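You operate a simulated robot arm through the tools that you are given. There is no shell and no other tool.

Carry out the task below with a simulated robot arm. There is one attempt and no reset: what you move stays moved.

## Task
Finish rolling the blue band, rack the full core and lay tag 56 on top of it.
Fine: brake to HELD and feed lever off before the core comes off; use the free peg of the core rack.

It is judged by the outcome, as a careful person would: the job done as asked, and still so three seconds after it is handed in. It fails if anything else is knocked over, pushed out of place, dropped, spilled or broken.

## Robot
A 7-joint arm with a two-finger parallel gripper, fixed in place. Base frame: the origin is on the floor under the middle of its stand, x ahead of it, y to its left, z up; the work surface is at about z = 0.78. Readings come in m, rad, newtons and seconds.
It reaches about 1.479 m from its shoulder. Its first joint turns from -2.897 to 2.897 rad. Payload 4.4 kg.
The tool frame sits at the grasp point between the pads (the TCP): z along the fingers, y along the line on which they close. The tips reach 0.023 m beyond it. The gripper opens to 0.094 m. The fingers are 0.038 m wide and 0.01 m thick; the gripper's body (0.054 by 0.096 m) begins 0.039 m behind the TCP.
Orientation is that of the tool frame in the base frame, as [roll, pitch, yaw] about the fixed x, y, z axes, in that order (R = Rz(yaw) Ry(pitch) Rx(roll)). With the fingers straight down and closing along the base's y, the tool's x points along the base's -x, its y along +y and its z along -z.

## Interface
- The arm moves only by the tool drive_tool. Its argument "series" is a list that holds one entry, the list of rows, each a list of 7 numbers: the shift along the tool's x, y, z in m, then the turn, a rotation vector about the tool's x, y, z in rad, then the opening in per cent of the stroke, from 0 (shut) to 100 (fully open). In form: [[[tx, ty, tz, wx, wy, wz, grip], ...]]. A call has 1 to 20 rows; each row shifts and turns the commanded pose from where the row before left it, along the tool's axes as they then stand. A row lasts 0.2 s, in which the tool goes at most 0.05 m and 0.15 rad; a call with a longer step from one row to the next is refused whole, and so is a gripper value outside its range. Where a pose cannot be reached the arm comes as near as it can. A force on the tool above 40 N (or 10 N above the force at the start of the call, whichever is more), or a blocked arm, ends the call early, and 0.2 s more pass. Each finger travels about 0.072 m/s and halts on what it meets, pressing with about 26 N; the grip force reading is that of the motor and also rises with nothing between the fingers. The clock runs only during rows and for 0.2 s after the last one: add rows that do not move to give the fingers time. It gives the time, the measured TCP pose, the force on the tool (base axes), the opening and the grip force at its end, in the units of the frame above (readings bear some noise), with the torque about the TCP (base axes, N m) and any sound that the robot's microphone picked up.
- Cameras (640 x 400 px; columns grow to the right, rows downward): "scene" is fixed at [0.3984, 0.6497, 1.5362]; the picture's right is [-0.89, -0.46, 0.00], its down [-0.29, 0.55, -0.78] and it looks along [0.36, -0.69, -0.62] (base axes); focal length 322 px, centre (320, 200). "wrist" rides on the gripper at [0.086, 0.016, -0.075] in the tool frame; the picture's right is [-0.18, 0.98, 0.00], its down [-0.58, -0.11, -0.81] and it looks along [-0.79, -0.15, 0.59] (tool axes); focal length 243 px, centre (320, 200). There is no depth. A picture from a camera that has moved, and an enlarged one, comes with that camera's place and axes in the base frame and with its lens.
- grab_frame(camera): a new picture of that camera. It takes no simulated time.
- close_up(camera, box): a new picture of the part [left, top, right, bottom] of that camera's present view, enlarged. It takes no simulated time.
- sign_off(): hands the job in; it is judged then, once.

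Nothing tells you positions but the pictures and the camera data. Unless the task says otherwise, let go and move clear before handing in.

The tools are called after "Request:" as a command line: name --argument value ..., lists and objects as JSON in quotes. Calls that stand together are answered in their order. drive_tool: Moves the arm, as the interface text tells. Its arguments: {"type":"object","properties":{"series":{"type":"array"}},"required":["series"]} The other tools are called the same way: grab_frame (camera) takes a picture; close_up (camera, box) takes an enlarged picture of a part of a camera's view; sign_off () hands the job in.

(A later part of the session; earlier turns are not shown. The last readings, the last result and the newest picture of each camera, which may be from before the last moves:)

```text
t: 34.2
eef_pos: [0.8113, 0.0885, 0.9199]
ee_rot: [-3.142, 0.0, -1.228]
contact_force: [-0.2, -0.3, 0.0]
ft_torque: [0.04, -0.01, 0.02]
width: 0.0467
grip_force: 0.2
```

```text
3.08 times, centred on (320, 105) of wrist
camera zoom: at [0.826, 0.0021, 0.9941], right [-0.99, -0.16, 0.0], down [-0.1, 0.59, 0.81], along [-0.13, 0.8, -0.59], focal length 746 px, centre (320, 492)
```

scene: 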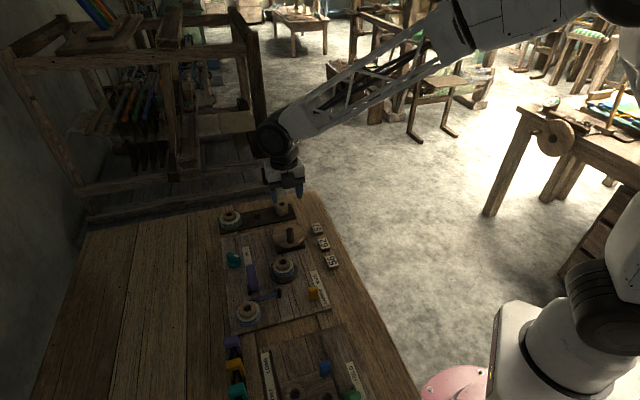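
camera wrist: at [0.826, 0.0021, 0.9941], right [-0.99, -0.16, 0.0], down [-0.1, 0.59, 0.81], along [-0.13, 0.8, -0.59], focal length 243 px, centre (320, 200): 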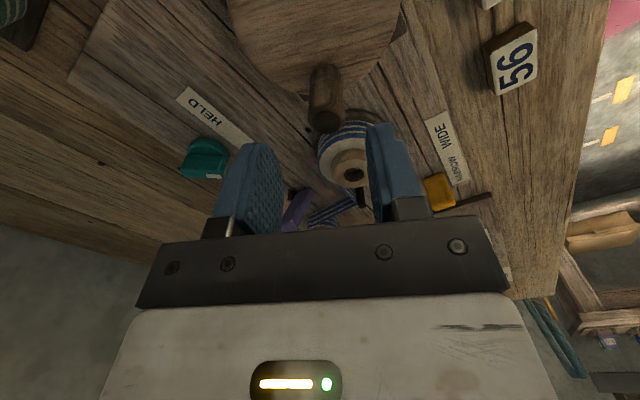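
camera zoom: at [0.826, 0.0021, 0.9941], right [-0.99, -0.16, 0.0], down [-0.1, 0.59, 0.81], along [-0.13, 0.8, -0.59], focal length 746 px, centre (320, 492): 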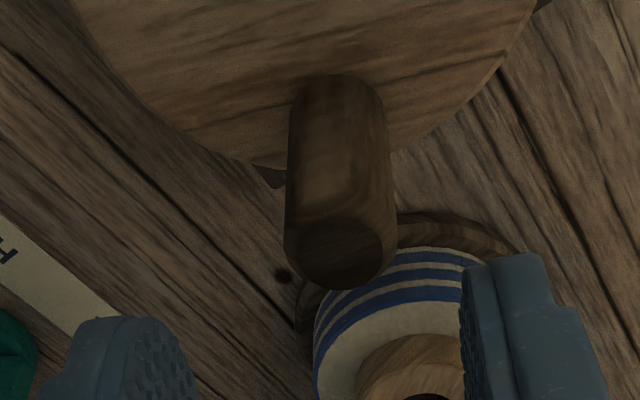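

The handle is a few millimetres off the tool axis, so I shift slightly, lower and cage it, and then turn clockwise again in steps.

Request:
drive_tool --series '[[[0.003, 0.003, 0, 0, 0, 0, 50], [0, 0, 0.03, 0, 0, 0, 50], [0, 0, 0.0305, 0, 0, 0, 50], [0, 0, 0, 0, 0, 0, 50], [0, 0, 0, 0, 0, 0, 27], [0, 0, 0, 0, 0, 0, 27]]]'

Request:
drive_tool --series '[[[0.00027, -0.00443, 0, 0, 0, 0.12, 27], [0.00027, -0.00443, 0, 0, 0, 0.12, 27], [0.00027, -0.00443, 0, 0, 0, 0.12, 27], [0.00027, -0.00443, 0, 0, 0, 0.12, 27], [0.00027, -0.00443, 0, 0, 0, 0.12, 27], [0.00027, -0.00443, 0, 0, 0, 0.12, 27], [0.00027, -0.00443, 0, 0, 0, 0.12, 27], [0.00027, -0.00443, 0, 0, 0, 0.12, 27], [0.00027, -0.00443, 0, 0, 0, 0.12, 27], [0.00027, -0.00443, 0, 0, 0, 0.12, 27], [0.00027, -0.00443, 0, 0, 0, 0.12, 27], [0.00027, -0.00443, 0, 0, 0, 0.12, 27], [0.00027, -0.00443, 0, 0, 0, 0.12, 27], [0.00027, -0.00443, 0, 0, 0, 0.12, 27], [0.00027, -0.00443, 0, 0, 0, 0.12, 27], [0.00027, -0.00443, 0, 0, 0, 0.12, 27]]]'

Request:
grab_frame --camera "wrist"

Request:
close_up --camera "scene" --box '[220, 240, 320, 330]'

```text
t: 35.6
eef_pos: [0.8097, 0.0832, 0.8601]
ee_rot: [-3.139, -0.002, -1.227]
contact_force: [-0.3, 0.5, -0.2]
ft_torque: [0.0, 0.0, 0.0]
width: 0.0251
grip_force: 0.1
```

```text
t: 39.0
eef_pos: [0.859, 0.0478, 0.8587]
ee_rot: [-3.139, 0.002, 3.132]
contact_force: [0.4, -0.2, 0.5]
ft_torque: [0.02, 0.02, 0.01]
width: 0.0255
grip_force: 0.4
```

```text
taken
camera wrist: at [0.7726, 0.0651, 0.9332], right [0.19, 0.98, 0.0], down [0.58, -0.11, 0.81], along [0.79, -0.16, -0.59], focal length 243 px, centre (320, 200)
```

wrist: 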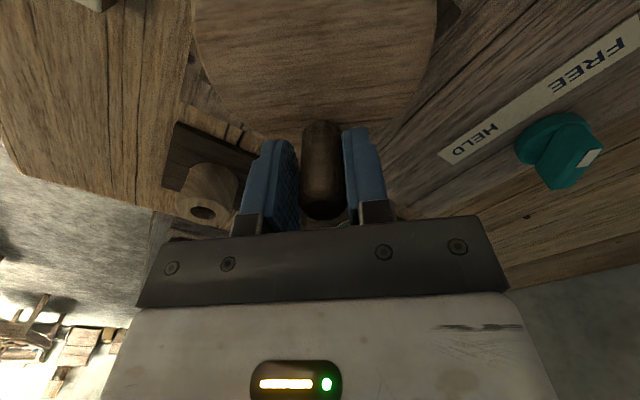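

```text
4.44 times, centred on (270, 285) of scene
camera zoom: at [0.3984, 0.6497, 1.5362], right [-0.89, -0.46, 0.0], down [-0.29, 0.55, -0.78], along [0.36, -0.69, -0.62], focal length 1432 px, centre (542, -178)
```

zoom: 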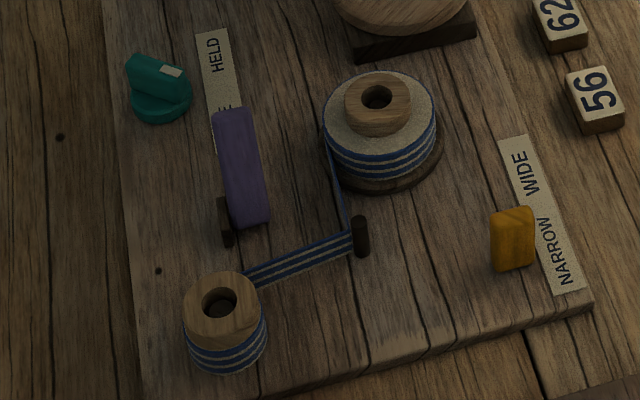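

The feed spool is almost bare and the core is nearly full (about 8.6 rad). I continue clockwise another 1.2 rad and look again.

Request:
drive_tool --series '[[[0.00027, -0.00443, 0, 0, 0, 0.12, 27], [0.00027, -0.00443, 0, 0, 0, 0.12, 27], [0.00027, -0.00443, 0, 0, 0, 0.12, 27], [0.00027, -0.00443, 0, 0, 0, 0.12, 27], [0.00027, -0.00443, 0, 0, 0, 0.12, 27], [0.00027, -0.00443, 0, 0, 0, 0.12, 27], [0.00027, -0.00443, 0, 0, 0, 0.12, 27], [0.00027, -0.00443, 0, 0, 0, 0.12, 27], [0.00027, -0.00443, 0, 0, 0, 0.12, 27], [0.00027, -0.00443, 0, 0, 0, 0.12, 27]]]'

Request:
grab_frame --camera "wrist"

Request:
close_up --camera "scene" --box '[220, 240, 320, 330]'

```text
t: 41.2
eef_pos: [0.8352, 0.0143, 0.8596]
ee_rot: [3.141, 0.002, 1.93]
contact_force: [0.7, -0.2, -0.3]
ft_torque: [-0.02, 0.0, -0.01]
width: 0.0254
grip_force: 0.3
```

```text
taken
camera wrist: at [0.8197, 0.1019, 0.9341], right [0.98, 0.17, 0.0], down [0.1, -0.58, 0.81], along [0.14, -0.8, -0.59], focal length 243 px, centre (320, 200)
```

wrist: 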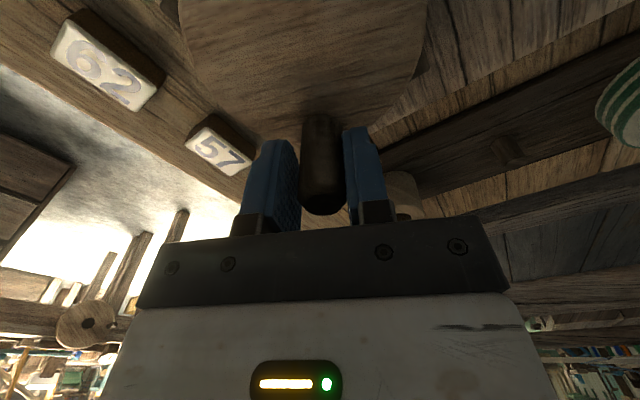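

```text
4.44 times, centred on (270, 285) of scene
camera zoom: at [0.3984, 0.6497, 1.5362], right [-0.89, -0.46, 0.0], down [-0.29, 0.55, -0.78], along [0.36, -0.69, -0.62], focal length 1432 px, centre (542, -178)
```

zoom: 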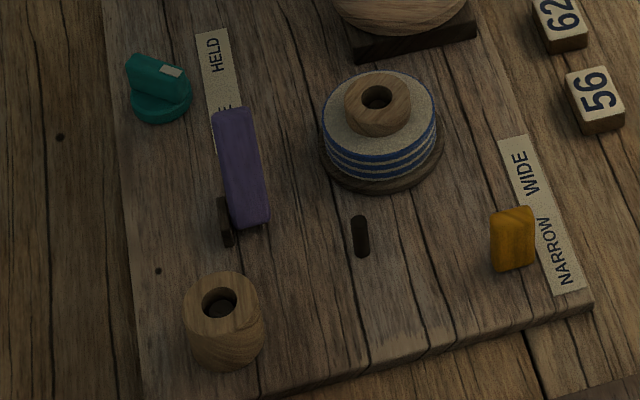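

The feed spool is bare and the whole band is on the core, so rolling is finished. I release the crank handle, lift clear, and move over the teal brake knob near (0.913, 0.21) to inspect it.

Request:
drive_tool --series '[[[0, 0, 0, 0, 0, 0, 50], [0, 0, 0, 0, 0, 0, 50], [0, 0, -0.03, 0, 0, 0, 50], [0, 0, -0.03, 0, 0, 0, 50], [0, 0, -0.035, 0, 0, -0.1346, 50], [0, 0, 0, 0, 0, -0.1346, 50], [0, 0, 0, 0, 0, -0.1346, 50], [0, 0, 0, 0, 0, -0.1346, 50], [0, 0, 0, 0, 0, -0.1346, 50], [0, 0, 0, 0, 0, -0.1346, 50], [0, 0, 0, 0, 0, -0.1346, 50], [0, 0, 0, 0, 0, -0.1346, 50], [0, 0, 0, 0, 0, -0.1346, 50], [-0.0156, 0.0392, 0, 0, 0, 0, 50], [-0.0156, 0.0392, 0, 0, 0, 0, 50], [-0.0156, 0.0392, 0, 0, 0, 0, 50], [-0.0156, 0.0392, 0, 0, 0, 0, 50], [-0.0156, 0.0392, 0, 0, 0, 0, 50], [0, 0, 0, 0, 0, 0, 50]]]'

Request:
grab_frame --camera "wrist"

Request:
close_up --camera "wrist" --box '[240, 0, 400, 150]'

Request:
grab_frame --camera "scene"

```text
t: 45.2
eef_pos: [0.9103, 0.2114, 0.9548]
ee_rot: [-3.14, 0.001, -3.139]
contact_force: [0.5, 0.7, -0.9]
ft_torque: [0.03, 0.02, -0.03]
width: 0.0467
grip_force: 0.0
```

```text
taken
camera wrist: at [0.8235, 0.2278, 1.0277], right [0.18, 0.98, 0.0], down [0.58, -0.11, 0.81], along [0.79, -0.15, -0.59], focal length 243 px, centre (320, 200)
```

wrist: 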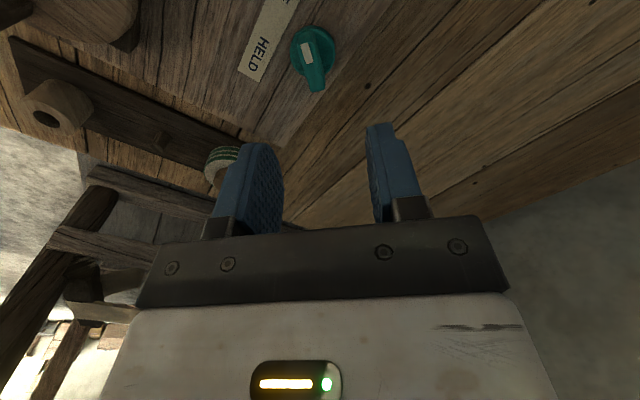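

```text
2.67 times, centred on (320, 75) of wrist
camera zoom: at [0.8235, 0.2278, 1.0277], right [0.18, 0.98, 0.0], down [0.58, -0.11, 0.81], along [0.79, -0.15, -0.59], focal length 647 px, centre (320, 533)
```

zoom: 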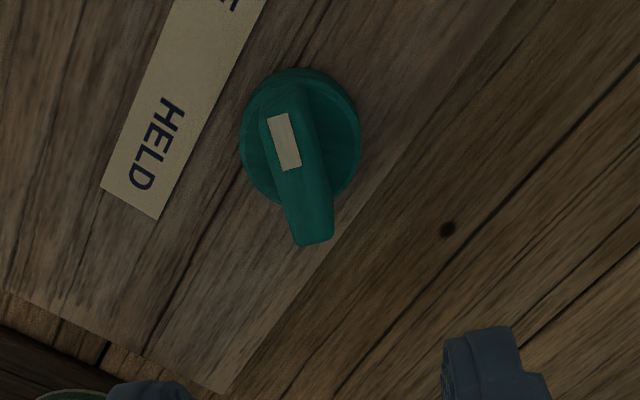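

```text
taken
```

scene: 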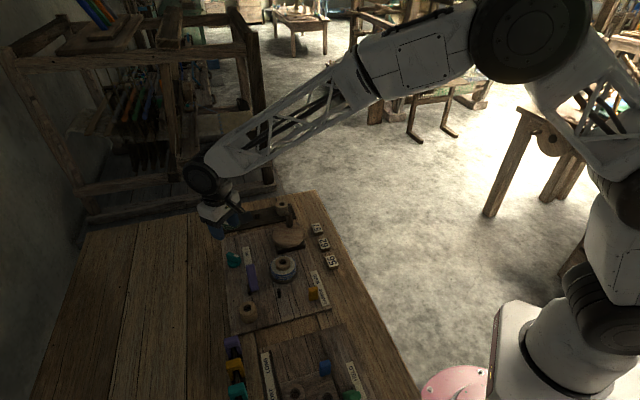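

The knob bar is centred near (0.911, 0.205), top about z 0.83, with the white mark toward FREE. I lower with the fingers either side of the bar, grip it, and check.

Request:
drive_tool --series '[[[-0.001, -0.0062, 0, 0, 0, -0.06, 50], [0, 0, 0.04, 0, 0, 0, 50], [0, 0, 0.04, 0, 0, 0, 50], [0, 0, 0.038, 0, 0, 0, 50], [0, 0, 0, 0, 0, 0, 50], [0, 0, 0, 0, 0, 0, 10], [0, 0, 0, 0, 0, 0, 5], [0, 0, 0, 0, 0, 0, 5]]]'

Request:
grab_frame --camera "wrist"

Request:
close_up --camera "scene" --box '[200, 210, 300, 300]'

```text
t: 47.0
eef_pos: [0.9136, 0.2045, 0.8363]
ee_rot: [-3.141, 0.001, -3.079]
contact_force: [0.7, -31.1, 0.0]
ft_torque: [-0.49, 0.47, 0.46]
width: 0.0187
grip_force: 15.6
```

```text
taken
camera wrist: at [0.8255, 0.2164, 0.9112], right [0.12, 0.99, 0.0], down [0.59, -0.07, 0.81], along [0.8, -0.1, -0.59], focal length 243 px, centre (320, 200)
```

wrist: 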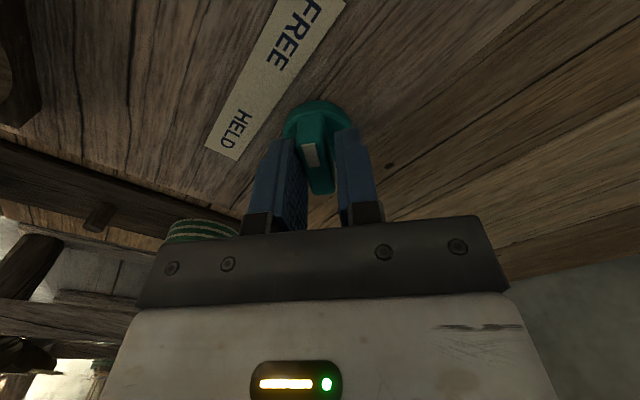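

```text
4.44 times, centred on (250, 255) of scene
camera zoom: at [0.3984, 0.6497, 1.5362], right [-0.89, -0.46, 0.0], down [-0.29, 0.55, -0.78], along [0.36, -0.69, -0.62], focal length 1432 px, centre (631, -44)
```

zoom: 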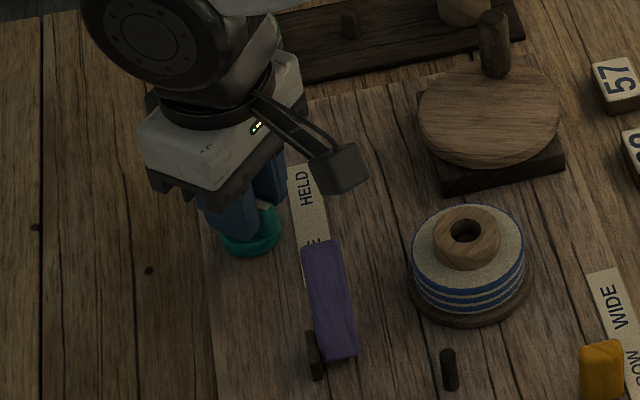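

One finger touched the bar first and the tool is pressing sideways, so the bar sits about 4 mm toward +y. I open a little, shift, and close again.

Request:
drive_tool --series '[[[0, 0, 0, 0, 0, 0, 35], [0, 0.004, 0, 0, 0, 0, 35], [0, 0, 0, 0, 0, 0, 35], [0, 0, 0, 0, 0, 0, 18], [0, 0, 0, 0, 0, 0, 14], [0, 0, 0, 0, 0, 0, 8], [0, 0, 0, 0, 0, 0, 8]]]'

Request:
close_up --camera "wrist" --box '[220, 80, 420, 230]'

```text
t: 48.6
eef_pos: [0.9141, 0.2077, 0.8379]
ee_rot: [-3.139, 0.003, -3.079]
contact_force: [-1.8, -37.5, 5.4]
ft_torque: [-0.72, 0.57, 0.58]
width: 0.0238
grip_force: 18.8
```

```text
2.67 times, centred on (320, 155) of wrist
camera zoom: at [0.8255, 0.2192, 0.9119], right [0.12, 0.99, 0.0], down [0.59, -0.07, 0.81], along [0.8, -0.1, -0.59], focal length 647 px, centre (320, 320)
```

zoom: 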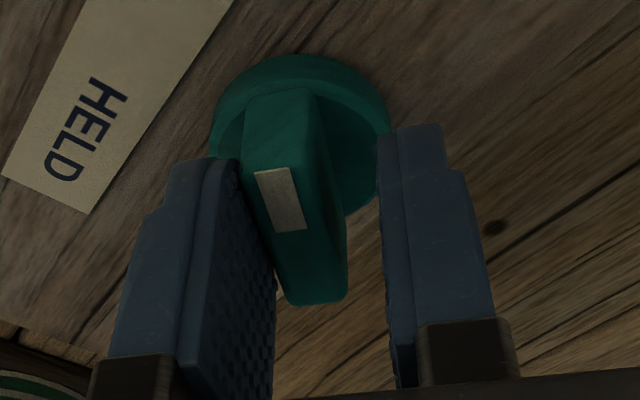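

The picture shows the −y finger is the one touching, so I shifted the wrong way. I open, move about 5 mm toward −y, and close again.

Request:
drive_tool --series '[[[0, 0, 0, 0, 0, 0, 40], [0, 0, 0, 0, 0, 0, 40], [0, -0.0052, 0, 0, 0, 0, 40], [0, 0, 0, 0, 0, 0, 40], [0, 0, 0, 0, 0, 0, 40]]]'

Request:
close_up --camera "wrist" --box '[220, 80, 420, 230]'

```text
t: 49.8
eef_pos: [0.9125, 0.204, 0.8374]
ee_rot: [-3.14, 0.0, -3.078]
contact_force: [0.9, -0.3, -0.8]
ft_torque: [-0.01, 0.03, -0.01]
width: 0.0377
grip_force: 0.1
```

```text
2.67 times, centred on (320, 155) of wrist
camera zoom: at [0.8261, 0.2151, 0.9117], right [0.12, 0.99, 0.0], down [0.59, -0.07, 0.81], along [0.8, -0.1, -0.59], focal length 647 px, centre (320, 320)
```

zoom: 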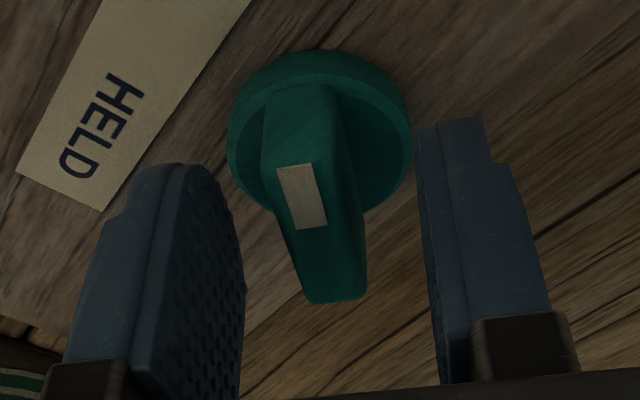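

The bar now looks nearly centred between the fingers; I shift 2 mm more toward −y and close gently.

Request:
drive_tool --series '[[[0, -0.002, 0, 0, 0, 0, 40], [0, 0, 0, 0, 0, 0, 25], [0, 0, 0, 0, 0, 0, 20], [0, 0, 0, 0, 0, 0, 16], [0, 0, 0, 0, 0, 0, 12], [0, 0, 0, 0, 0, 0, 8], [0, 0, 0, 0, 0, 0, 8]]]'

Request:
close_up --camera "wrist" --box '[220, 80, 420, 230]'

```text
t: 51.4
eef_pos: [0.9128, 0.2022, 0.8376]
ee_rot: [-3.14, 0.001, -3.08]
contact_force: [-0.3, 20.4, -1.5]
ft_torque: [0.35, -0.18, 0.36]
width: 0.0162
grip_force: 9.2
```

```text
2.67 times, centred on (320, 155) of wrist
camera zoom: at [0.8264, 0.2132, 0.9117], right [0.12, 0.99, 0.0], down [0.59, -0.07, 0.81], along [0.8, -0.1, -0.59], focal length 647 px, centre (320, 320)
```

zoom: 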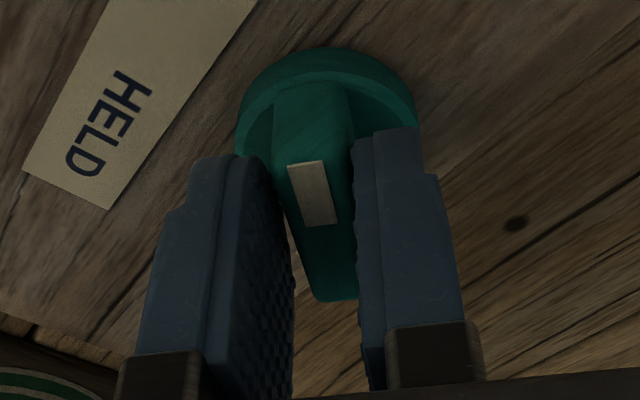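

Now the other finger touches, so the bar is 14.8 mm wide, centred at y ≈ 0.203. I shift 0.8 mm back while slightly opened and grip it.

Request:
drive_tool --series '[[[0, 0, 0, 0, 0, 0, 24], [0, 0.0008, 0, 0, 0, 0, 22], [0, 0, 0, 0, 0, 0, 17], [0, 0, 0, 0, 0, 0, 12], [0, 0, 0, 0, 0, 0, 8], [0, 0, 0, 0, 0, 0, 8]]]'

```text
t: 52.8
eef_pos: [0.9139, 0.2019, 0.8371]
ee_rot: [-3.141, 0.001, -3.079]
contact_force: [-0.2, 19.5, -2.1]
ft_torque: [0.33, -0.21, 0.37]
width: 0.0164
grip_force: 9.9
```

Still slightly one-sided; I shift another 1.2 mm toward +y and re-close.

Request:
drive_tool --series '[[[0, 0, 0, 0, 0, 0, 24], [0, 0.0014, 0, 0, 0, 0, 22], [0, 0, 0, 0, 0, 0, 17], [0, 0, 0, 0, 0, 0, 12], [0, 0, 0, 0, 0, 0, 8], [0, 0, 0, 0, 0, 0, 8], [0, 0, 0, 0, 0, 0, 8]]]'

```text
t: 54.4
eef_pos: [0.9133, 0.2032, 0.8358]
ee_rot: [-3.141, 0.002, -3.079]
contact_force: [-1.8, -3.2, 0.2]
ft_torque: [0.07, -0.02, 1.28]
width: 0.0134
grip_force: 45.1
```

The bar is gripped now (balanced forces). I turn the knob counter-clockwise (toward HELD) step by step.

Request:
drive_tool --series '[[[0, 0, 0, 0, 0, -0.1, 8], [0, 0, 0, 0, 0, -0.12, 8], [0, 0, 0, 0, 0, -0.12, 8], [0, 0, 0, 0, 0, -0.12, 8], [0, 0, 0, 0, 0, -0.12, 8], [0, 0, 0, 0, 0, -0.12, 8]]]'

Request:
grab_frame --camera "wrist"

```text
t: 55.5
eef_pos: [0.9142, 0.2014, 0.8358]
ee_rot: [-3.138, -0.001, -2.618]
contact_force: [3.2, -7.0, -0.2]
ft_torque: [0.14, -0.24, -0.02]
width: 0.014
grip_force: 45.2
stopped in row 5: the force on the tool passed its limit at 42 N (the readings are from after the stop); the commanded pose is now the measured one
```

```text
taken
camera wrist: at [0.831, 0.1729, 0.9114], right [-0.33, 0.94, 0.0], down [0.56, 0.2, 0.81], along [0.76, 0.27, -0.59], focal length 243 px, centre (320, 200)
```

wrist: 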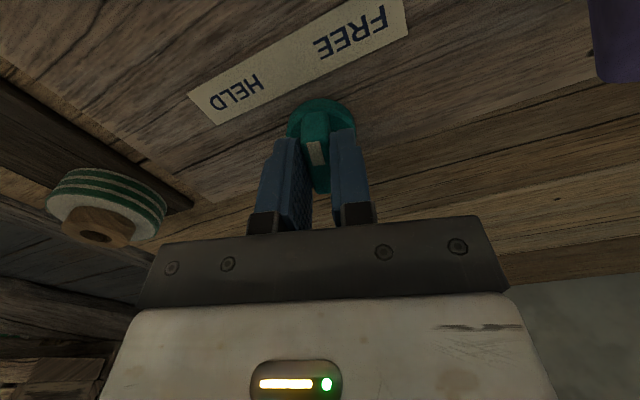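

The knob turned about 26° with the tool, then a side force stopped it, so the grip point must be off the knob's axis. I zoom in to find the knob's true axis.

Request:
close_up --camera "wrist" --box '[260, 80, 390, 210]'

Request:
close_up --camera "scene" --box '[210, 220, 280, 290]'

```text
3.08 times, centred on (325, 145) of wrist
camera zoom: at [0.831, 0.1729, 0.9114], right [-0.33, 0.94, 0.0], down [0.56, 0.2, 0.81], along [0.76, 0.27, -0.59], focal length 746 px, centre (305, 369)
```

zoom: 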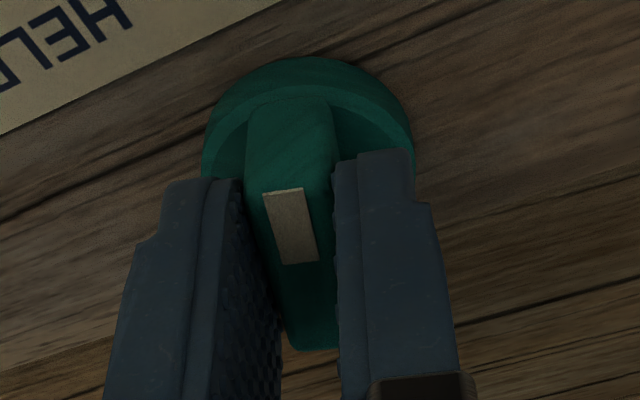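

```text
5.71 times, centred on (245, 255) of scene
camera zoom: at [0.3984, 0.6497, 1.5362], right [-0.89, -0.46, 0.0], down [-0.29, 0.55, -0.78], along [0.36, -0.69, -0.62], focal length 1841 px, centre (749, -114)
```

zoom: 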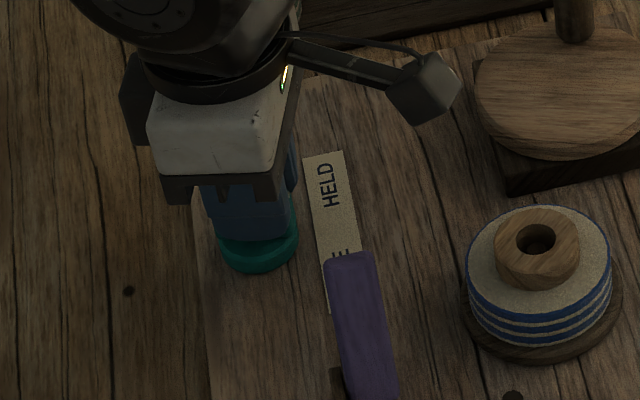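

The knob axis seems a few millimetres farther (≈(0.918, 0.2045)) than the grip point. I continue turning about that axis with small compensating shifts.

Request:
drive_tool --series '[[[-0.0001, -0.0004, 0, 0, 0, -0.09, 8], [-0.0001, -0.0004, 0, 0, 0, -0.09, 8], [-0.0001, -0.0004, 0, 0, 0, -0.09, 8], [-0.0001, -0.0004, 0, 0, 0, -0.09, 8], [-0.0001, -0.0004, 0, 0, 0, -0.09, 8]]]'

Request:
close_up --camera "wrist" --box '[260, 80, 390, 210]'

```text
t: 56.6
eef_pos: [0.9161, 0.2007, 0.8365]
ee_rot: [-3.136, -0.002, -2.167]
contact_force: [-13.6, -27.2, 10.8]
ft_torque: [-0.46, 0.57, -0.01]
width: 0.0139
grip_force: 44.7
```

```text
3.08 times, centred on (325, 145) of wrist
camera zoom: at [0.8533, 0.1386, 0.9115], right [-0.71, 0.7, 0.0], down [0.42, 0.42, 0.81], along [0.57, 0.57, -0.59], focal length 746 px, centre (305, 369)
```

zoom: 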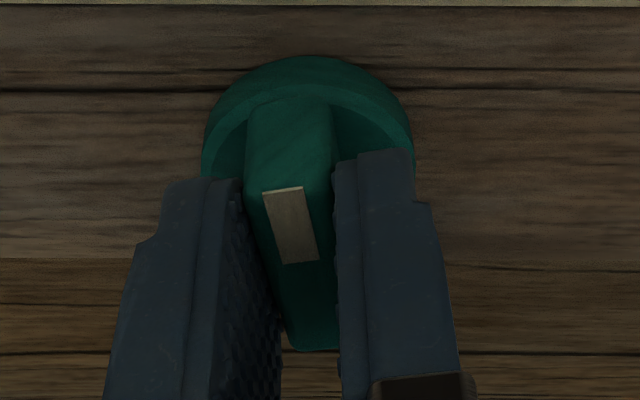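

The knob is at about 52° of turn; some side force has built up along the bar. I briefly open a little and re-close to relieve it.

Request:
drive_tool --series '[[[0.001, 0, 0, 0, 0, 0, 20], [0, 0, 0, 0, 0, 0, 20], [0, 0, 0, 0, 0, 0, 12], [0, 0, 0, 0, 0, 0, 8], [0, 0, 0, 0, 0, 0, 8]]]'

```text
t: 57.9
eef_pos: [0.9155, 0.2002, 0.8373]
ee_rot: [-3.137, -0.001, -2.169]
contact_force: [-3.5, 14.6, -1.1]
ft_torque: [0.75, -0.02, 0.06]
width: 0.014
grip_force: 44.4
```

Forces are low again. I turn the remaining ~31° toward HELD.

Request:
drive_tool --series '[[[0, 0, 0, 0, 0, -0.09, 8], [0, 0, 0, 0, 0, -0.09, 8], [0, 0, 0, 0, 0, -0.09, 8], [0, 0, 0, 0, 0, -0.09, 8], [0, 0, 0, 0, 0, -0.09, 8], [0, 0, 0, 0, 0, -0.09, 8]]]'

Request:
grab_frame --camera "wrist"

```text
t: 58.7
eef_pos: [0.9172, 0.2, 0.8356]
ee_rot: [-3.138, -0.001, -1.885]
contact_force: [13.7, 5.7, -8.3]
ft_torque: [-0.04, 0.07, -0.03]
width: 0.014
grip_force: 44.8
stopped in row 4: the force on the tool passed its limit at 42 N (the readings are from after the stop); the commanded pose is now the measured one
```

```text
taken
camera wrist: at [0.8739, 0.1236, 0.9109], right [-0.88, 0.48, 0.0], down [0.28, 0.52, 0.81], along [0.39, 0.71, -0.59], focal length 243 px, centre (320, 200)
```

wrist: 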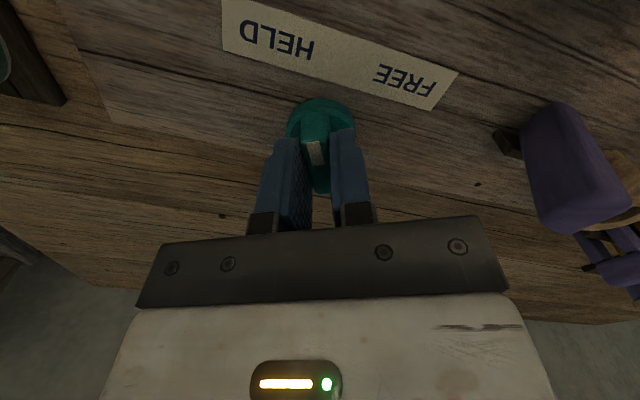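

The knob now points close to HELD (about 72° turned). I relieve the grip once more and turn the last ~17°.

Request:
drive_tool --series '[[[0, 0, 0, 0, 0, 0, 20], [0, 0, 0, 0, 0, 0, 20], [0, 0, 0, 0, 0, 0, 12], [0, 0, 0, 0, 0, 0, 8], [0, 0, 0, 0, 0, 0, 8]]]'

Request:
drive_tool --series '[[[0, 0, 0, 0, 0, -0.08, 8], [0, 0, 0, 0, 0, -0.08, 8], [0, 0, 0, 0, 0, -0.08, 8], [0, 0, 0, 0, 0, -0.08, 8]]]'

Request:
close_up --camera "wrist" --box '[200, 0, 440, 200]'

```text
t: 59.9
eef_pos: [0.9166, 0.1997, 0.8349]
ee_rot: [-3.137, 0.002, -1.884]
contact_force: [9.2, -4.7, -2.2]
ft_torque: [-0.01, 0.15, -0.01]
width: 0.0139
grip_force: 44.7
```

```text
t: 60.9
eef_pos: [0.9171, 0.1984, 0.8361]
ee_rot: [-3.136, 0.0, -1.564]
contact_force: [24.1, -11.1, -6.5]
ft_torque: [0.21, 0.24, -1.86]
width: 0.016
grip_force: 44.8
```

```text
2.00 times, centred on (320, 100) of wrist
camera zoom: at [0.901, 0.1135, 0.9114], right [-0.98, 0.18, 0.0], down [0.1, 0.58, 0.81], along [0.15, 0.79, -0.59], focal length 485 px, centre (320, 400)
```

zoom: 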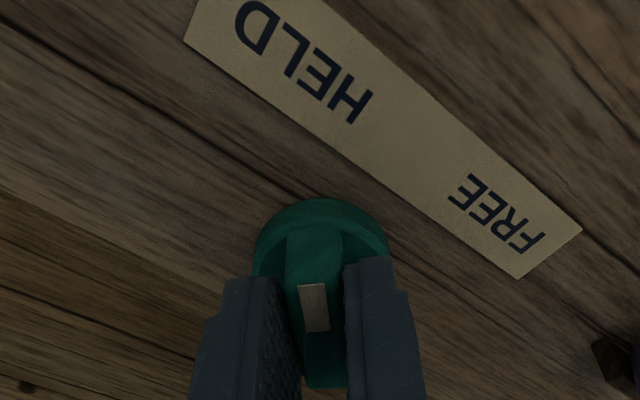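

The knob met its stop at about the HELD direction (torque rose and bar lags slightly). I release, lift clear, and check where the mark points.

Request:
drive_tool --series '[[[0, 0, 0, 0, 0, 0, 45], [0, 0, 0, 0, 0, 0, 45], [0, 0, 0, 0, 0, 0, 45], [0, 0, -0.04, 0, 0, 0, 45], [0, 0, -0.04, 0, 0, 0, 45], [0, 0, -0.04, 0, 0, 0, 45], [0, 0, 0, 0, 0, 0, 45]]]'

Request:
close_up --camera "wrist" --box '[200, 0, 440, 150]'

Request:
grab_frame --camera "wrist"

Request:
close_up --camera "scene" --box '[210, 220, 290, 310]'

```text
t: 62.5
eef_pos: [0.9138, 0.1997, 0.9564]
ee_rot: [-3.138, -0.002, -1.564]
contact_force: [0.3, -0.2, 0.1]
ft_torque: [0.0, -0.02, 0.01]
width: 0.0423
grip_force: 0.1
```

```text
2.67 times, centred on (320, 75) of wrist
camera zoom: at [0.8979, 0.1143, 1.032], right [-0.98, 0.18, 0.0], down [0.1, 0.58, 0.81], along [0.15, 0.79, -0.59], focal length 647 px, centre (320, 533)
```

zoom: 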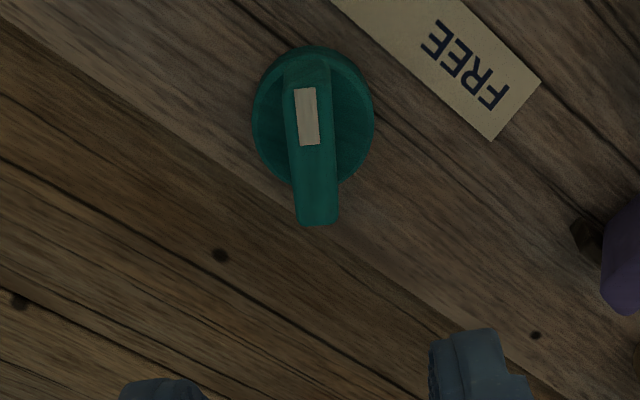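

```text
taken
camera wrist: at [0.8979, 0.1143, 1.032], right [-0.98, 0.18, 0.0], down [0.1, 0.58, 0.81], along [0.15, 0.79, -0.59], focal length 243 px, centre (320, 200)
```

wrist: 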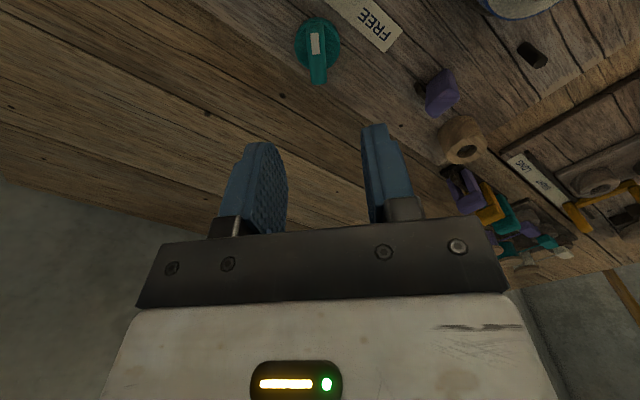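

```text
4.44 times, centred on (250, 265) of scene
camera zoom: at [0.3984, 0.6497, 1.5362], right [-0.89, -0.46, 0.0], down [-0.29, 0.55, -0.78], along [0.36, -0.69, -0.62], focal length 1432 px, centre (631, -89)
```

zoom: 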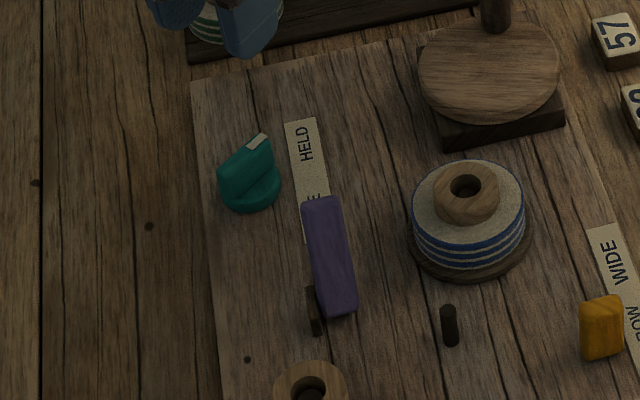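

The white mark now points at HELD, so the brake is set. Next is the purple feed lever; I zoom and then move for a closer side view to understand its pivot and travel.

Request:
close_up --camera "wrist" --box '[390, 40, 510, 140]'

Request:
close_up --camera "scene" --box '[225, 255, 275, 305]'

Request:
close_up --camera "wrist" --box '[420, 140, 640, 280]'

```text
4.00 times, centred on (450, 90) of wrist
camera zoom: at [0.8979, 0.1143, 1.032], right [-0.98, 0.18, 0.0], down [0.1, 0.58, 0.81], along [0.15, 0.79, -0.59], focal length 970 px, centre (-200, 640)
```

zoom: 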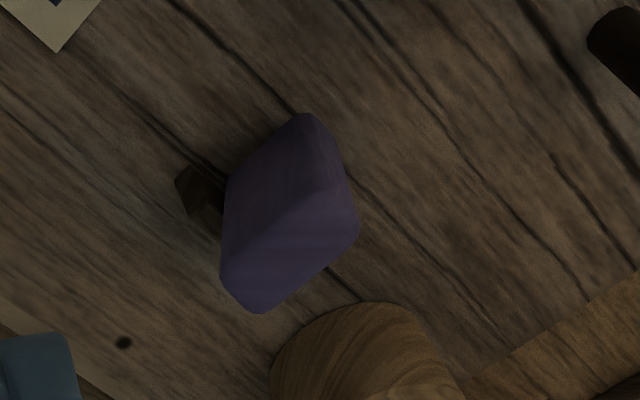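

```text
8.00 times, centred on (250, 280) of scene
camera zoom: at [0.3984, 0.6497, 1.5362], right [-0.89, -0.46, 0.0], down [-0.29, 0.55, -0.78], along [0.36, -0.69, -0.62], focal length 2578 px, centre (880, -440)
```

zoom: 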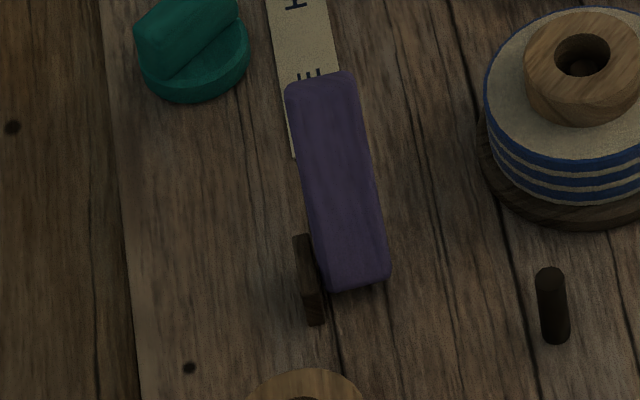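

```text
2.86 times, centred on (530, 210) of wrist
camera zoom: at [0.8979, 0.1143, 1.032], right [-0.98, 0.18, 0.0], down [0.1, 0.58, 0.81], along [0.15, 0.79, -0.59], focal length 693 px, centre (-280, 171)
```

zoom: 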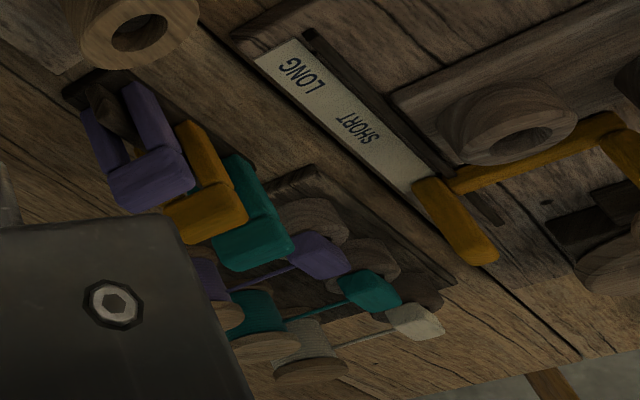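

The lever pivots at its foot next to a small bracket and leans toward the crank/HELD side; since feeding worked, that lean must be "on". I take a closer look from the robot side before flipping it.

Request:
drive_tool --series '[[[0.0072, 0.0436, 0, 0, 0, 0, 45], [0.0072, 0.0436, 0, 0, 0, 0, 45], [0.0072, 0.0436, 0, 0, 0, 0, 45], [0.0072, 0.0436, 0, 0, 0, 0, 45], [0, 0, 0, 0, 0, 0.132, 45], [0, 0, 0, 0, 0, 0.132, 45], [0, 0, 0, 0, 0, 0.132, 45], [0, 0, 0, 0, 0, 0.132, 45], [0, 0, 0, 0, 0, 0.132, 45], [0, 0, 0, 0, 0, 0.132, 45], [0, 0, 0, 0, 0, 0, 45]]]'

Request:
grab_frame --camera "wrist"

Request:
close_up --camera "wrist" --box '[230, 60, 400, 180]'

```text
t: 64.9
eef_pos: [0.7411, 0.1713, 0.9551]
ee_rot: [-3.137, 0.0, -2.356]
contact_force: [-0.2, 0.4, 0.1]
ft_torque: [-0.03, 0.0, -0.01]
width: 0.0423
grip_force: 0.0
```

```text
taken
camera wrist: at [0.6684, 0.1215, 1.031], right [-0.56, 0.83, 0.0], down [0.49, 0.34, 0.81], along [0.67, 0.45, -0.59], focal length 243 px, centre (320, 200)
```

wrist: 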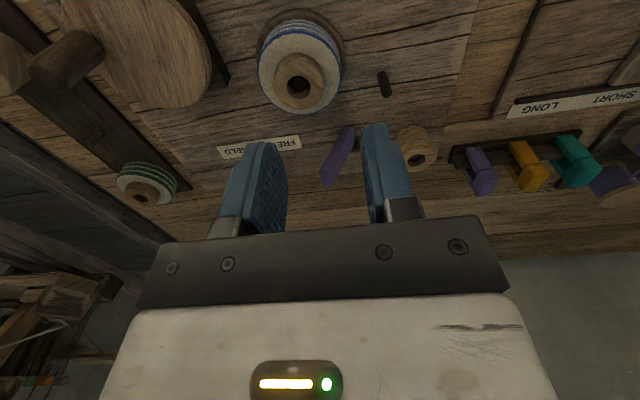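

```text
3.33 times, centred on (315, 120) of wrist
camera zoom: at [0.6684, 0.1215, 1.031], right [-0.56, 0.83, 0.0], down [0.49, 0.34, 0.81], along [0.67, 0.45, -0.59], focal length 809 px, centre (337, 467)
```

zoom: 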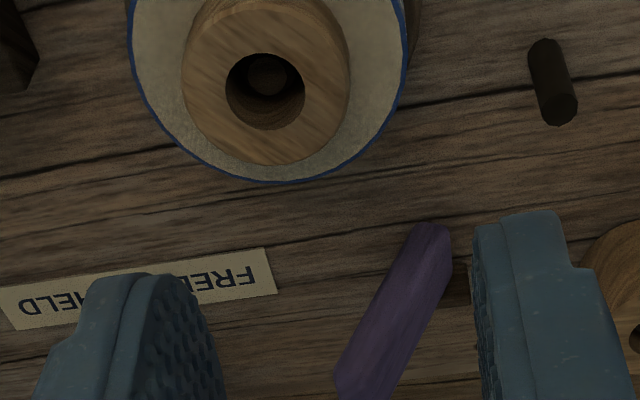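

The lever's foot is near (0.81, 0.257) and its top near (0.825, 0.236, 0.87). I close the fingers and place them beside its top on the crank side, ready to push it over toward the spool side.

Request:
drive_tool --series '[[[-0.0365, -0.0149, 0, 0, 0, 0, 0], [-0.0365, -0.0149, 0, 0, 0, 0, 0], [-0.0365, -0.0149, 0, 0, 0, 0, 0], [0, 0, 0.03, 0, 0, 0, 0], [0, 0, 0.03, 0, 0, 0, 0], [0, 0, 0.028, 0, 0, 0, 0], [0, 0, 0, 0, 0, 0, 0]]]'

Request:
grab_frame --camera "wrist"

Request:
close_up --camera "scene" --box '[210, 220, 310, 310]'

```text
t: 66.5
eef_pos: [0.8499, 0.215, 0.8712]
ee_rot: [-3.137, 0.002, -2.356]
contact_force: [-0.8, 0.1, 0.0]
ft_torque: [0.01, -0.01, 0.0]
width: 0.0
grip_force: 26.2
```

```text
taken
camera wrist: at [0.7763, 0.1664, 0.9449], right [-0.57, 0.82, 0.0], down [0.48, 0.34, 0.81], along [0.67, 0.45, -0.59], focal length 243 px, centre (320, 200)
```

wrist: 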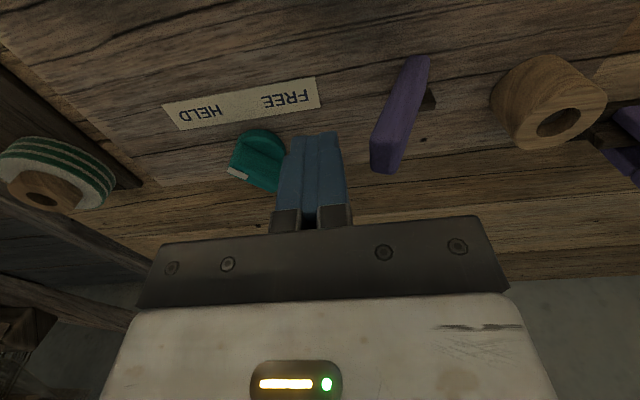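

```text
4.44 times, centred on (260, 265) of scene
camera zoom: at [0.3984, 0.6497, 1.5362], right [-0.89, -0.46, 0.0], down [-0.29, 0.55, -0.78], along [0.36, -0.69, -0.62], focal length 1432 px, centre (587, -89)
```

zoom: 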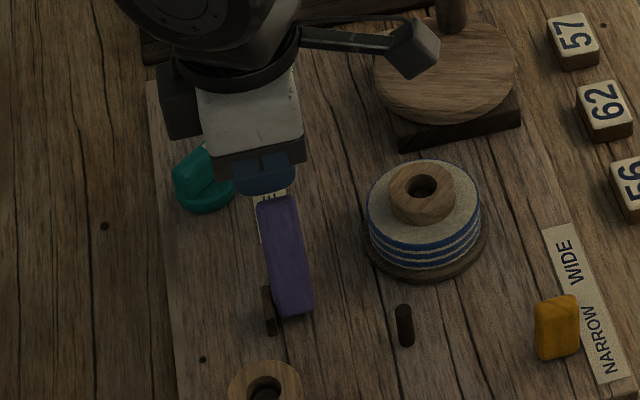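

The fingers are beside the lever top but appear farther back than it. I zoom to measure the offset.

Request:
close_up --camera "wrist" --box '[260, 40, 460, 200]'

```text
2.50 times, centred on (360, 120) of wrist
camera zoom: at [0.7763, 0.1664, 0.9449], right [-0.57, 0.82, 0.0], down [0.48, 0.34, 0.81], along [0.67, 0.45, -0.59], focal length 606 px, centre (220, 400)
```

zoom: 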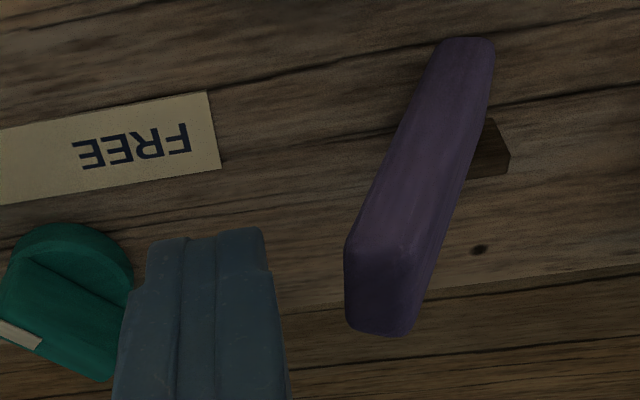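

The lever top is about 9 mm nearer the camera side than the fingers. I align, lower slightly, and push the lever over in small steps toward the spool side.

Request:
drive_tool --series '[[[0.009, 0, 0, 0, 0, 0, 0], [0, 0, 0.007, 0, 0, 0, 0], [0, 0.01, 0, 0, 0, 0, 0], [0, 0.01, 0, 0, 0, 0, 0], [0, 0.008, 0, 0, 0, 0, 0], [0, 0.008, 0, 0, 0, 0, 0], [0, 0.008, 0, 0, 0, 0, 0]]]'

Request:
close_up --camera "wrist" --box '[220, 20, 460, 210]'

Request:
close_up --camera "scene" --box '[210, 220, 310, 310]'

```text
t: 68.1
eef_pos: [0.8128, 0.2407, 0.8612]
ee_rot: [-3.138, 0.004, -2.356]
contact_force: [0.6, 0.0, 0.8]
ft_torque: [0.01, 0.03, 0.01]
width: 0.0
grip_force: 25.8
```

```text
2.11 times, centred on (340, 115) of wrist
camera zoom: at [0.7403, 0.1921, 0.9354], right [-0.57, 0.82, 0.0], down [0.48, 0.34, 0.81], along [0.67, 0.45, -0.59], focal length 511 px, centre (278, 379)
```

zoom: 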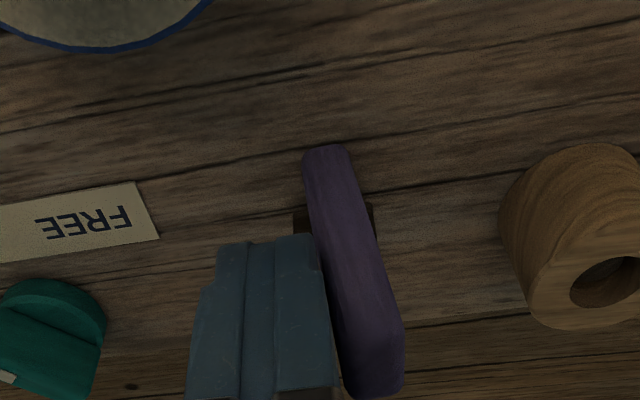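

```text
4.44 times, centred on (260, 265) of scene
camera zoom: at [0.3984, 0.6497, 1.5362], right [-0.89, -0.46, 0.0], down [-0.29, 0.55, -0.78], along [0.36, -0.69, -0.62], focal length 1432 px, centre (587, -89)
```

zoom: 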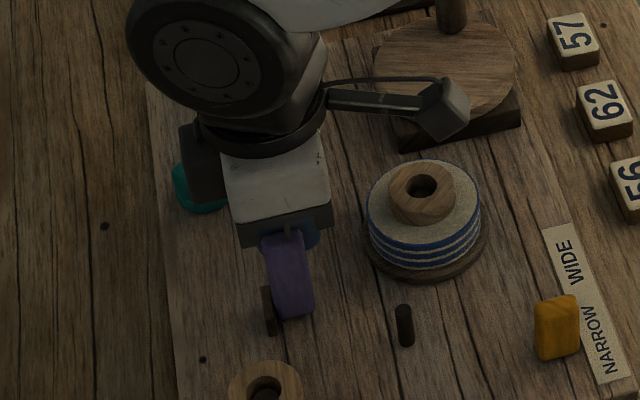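

The lever moves freely and is now about upright. I keep pushing it over, watching the force.

Request:
drive_tool --series '[[[0, 0.007, 0, 0, 0, 0, 0], [0, 0.007, 0, 0, 0, 0, 0], [0, 0.007, 0, 0, 0, 0, 0], [0, 0, 0, 0, 0, 0, 0]]]'

Request:
close_up --camera "wrist" --box '[220, 20, 460, 210]'

Request:
close_up --camera "scene" --box '[210, 220, 310, 310]'

```text
t: 69.0
eef_pos: [0.8011, 0.2522, 0.8606]
ee_rot: [-3.134, 0.003, -2.361]
contact_force: [12.6, -13.8, -1.0]
ft_torque: [-0.35, -0.33, 0.18]
width: 0.0001
grip_force: 25.5
stopped in row 4: the force on the tool passed its limit at 52 N (the readings are from after the stop); the commanded pose is now the measured one
```

```text
2.11 times, centred on (340, 115) of wrist
camera zoom: at [0.7284, 0.203, 0.9357], right [-0.56, 0.83, -0.01], down [0.48, 0.34, 0.81], along [0.67, 0.45, -0.59], focal length 511 px, centre (278, 379)
```

zoom: 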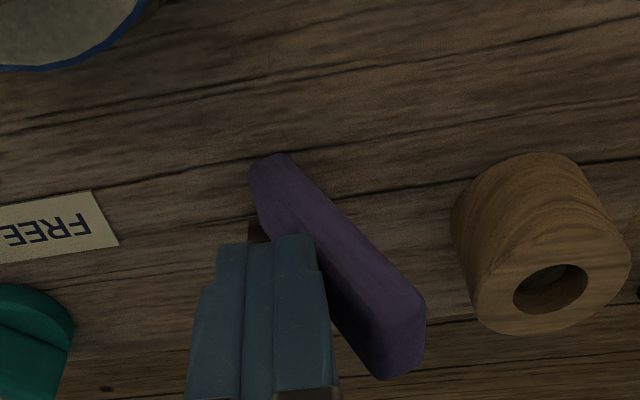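

```text
4.44 times, centred on (260, 265) of scene
camera zoom: at [0.3984, 0.6497, 1.5362], right [-0.89, -0.46, 0.0], down [-0.29, 0.55, -0.78], along [0.36, -0.69, -0.62], focal length 1432 px, centre (587, -89)
```

zoom: 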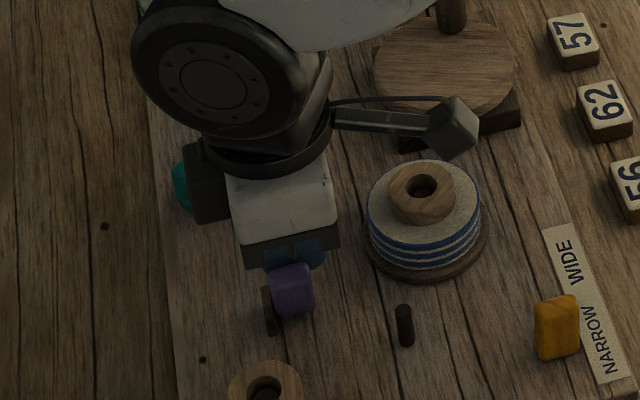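

The lever hit its stop leaning the other way, so it is flipped. I back off and lift clear, then check both controls.

Request:
drive_tool --series '[[[0, -0.015, 0, 0, 0, 0, 0], [0, -0.02, 0, 0, 0, 0, 0], [0, -0.01, -0.03, 0, 0, 0, 0], [0, 0, -0.04, 0, 0, 0, 0], [0, 0, -0.04, 0, 0, 0, 0], [0, 0, 0, 0, 0, 0, 30], [0, 0, 0, 0, 0, 0, 60]]]'

Request:
grab_frame --camera "wrist"

Request:
close_up --camera "scene" --box '[210, 220, 310, 310]'

```text
t: 70.6
eef_pos: [0.832, 0.2221, 0.9711]
ee_rot: [-3.136, 0.003, -2.358]
contact_force: [-0.8, -0.1, 0.4]
ft_torque: [0.0, 0.03, 0.03]
width: 0.0565
grip_force: 0.0
```

```text
taken
camera wrist: at [0.759, 0.1727, 1.0457], right [-0.56, 0.83, -0.01], down [0.48, 0.34, 0.81], along [0.67, 0.45, -0.59], focal length 243 px, centre (320, 200)
```

wrist: 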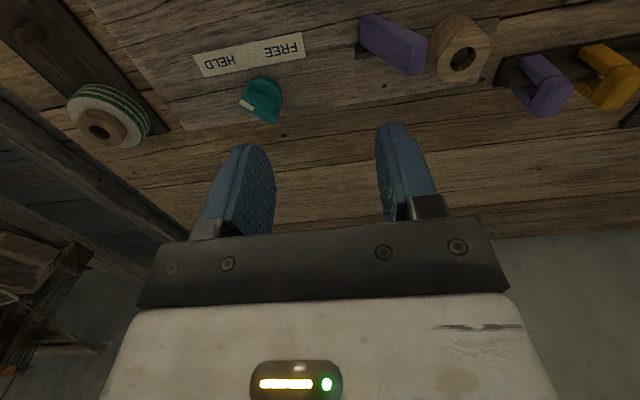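

```text
4.44 times, centred on (260, 265) of scene
camera zoom: at [0.3984, 0.6497, 1.5362], right [-0.89, -0.46, 0.0], down [-0.29, 0.55, -0.78], along [0.36, -0.69, -0.62], focal length 1432 px, centre (587, -89)
```

zoom: 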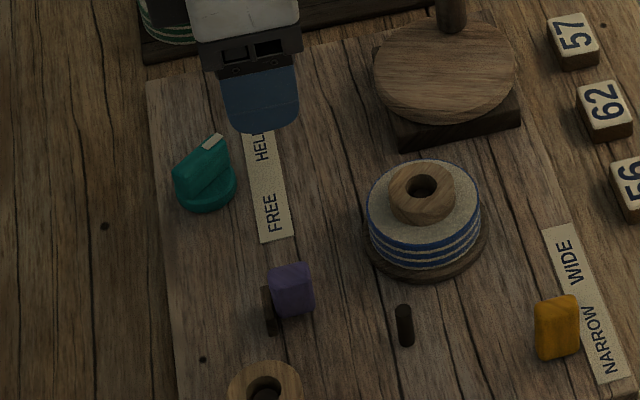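

Brake reads HELD and the lever rests on its other side. Before taking the core, I move above the free middle peg of the rack (about (0.98, 0.003)) to measure its position accurately.

Request:
drive_tool --series '[[[0.0083, -0.0433, 0, 0, 0, 0, 60], [0.0083, -0.0433, 0, 0, 0, 0, 60], [0.0083, -0.0433, 0, 0, 0, 0, 60], [0.0083, -0.0433, 0, 0, 0, 0, 60], [0.0083, -0.0433, 0, 0, 0, 0, 60], [0.0083, -0.0433, 0, 0, 0, 0, 60], [0, 0, 0, 0, 0, 0, 60], [0, 0, 0, 0, 0, 0, 60]]]'

Request:
grab_frame --camera "wrist"

Request:
close_up --camera "wrist" --box '[220, 0, 420, 140]'

```text
t: 72.4
eef_pos: [0.9775, 0.0011, 0.975]
ee_rot: [-3.135, 0.003, -2.359]
contact_force: [0.2, 0.6, -0.6]
ft_torque: [0.01, 0.01, -0.01]
width: 0.0566
grip_force: 0.0
```

```text
taken
camera wrist: at [0.9049, -0.0485, 1.0493], right [-0.56, 0.83, -0.01], down [0.48, 0.34, 0.81], along [0.67, 0.45, -0.59], focal length 243 px, centre (320, 200)
```

wrist: 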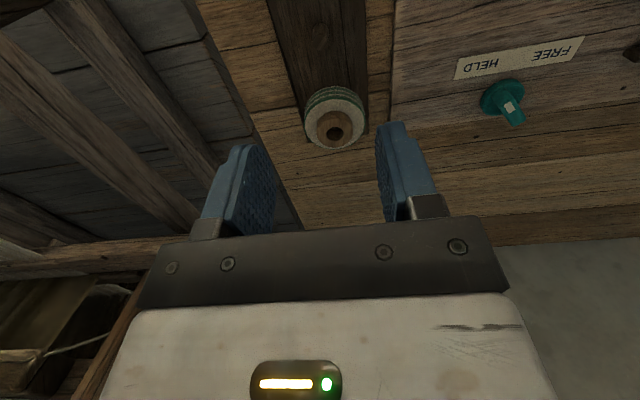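

```text
2.86 times, centred on (320, 70) of wrist
camera zoom: at [0.9049, -0.0485, 1.0493], right [-0.56, 0.83, -0.01], down [0.48, 0.34, 0.81], along [0.67, 0.45, -0.59], focal length 693 px, centre (320, 571)
```

zoom: 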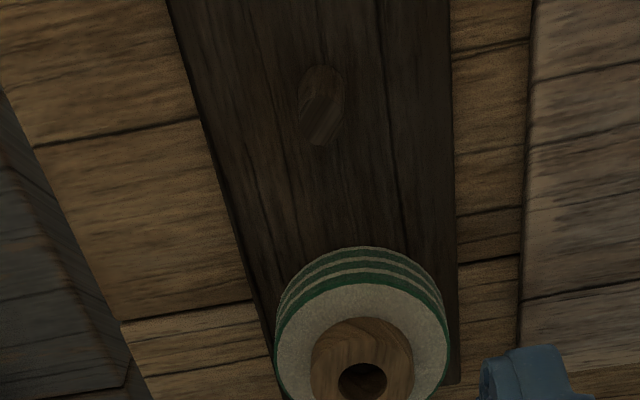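

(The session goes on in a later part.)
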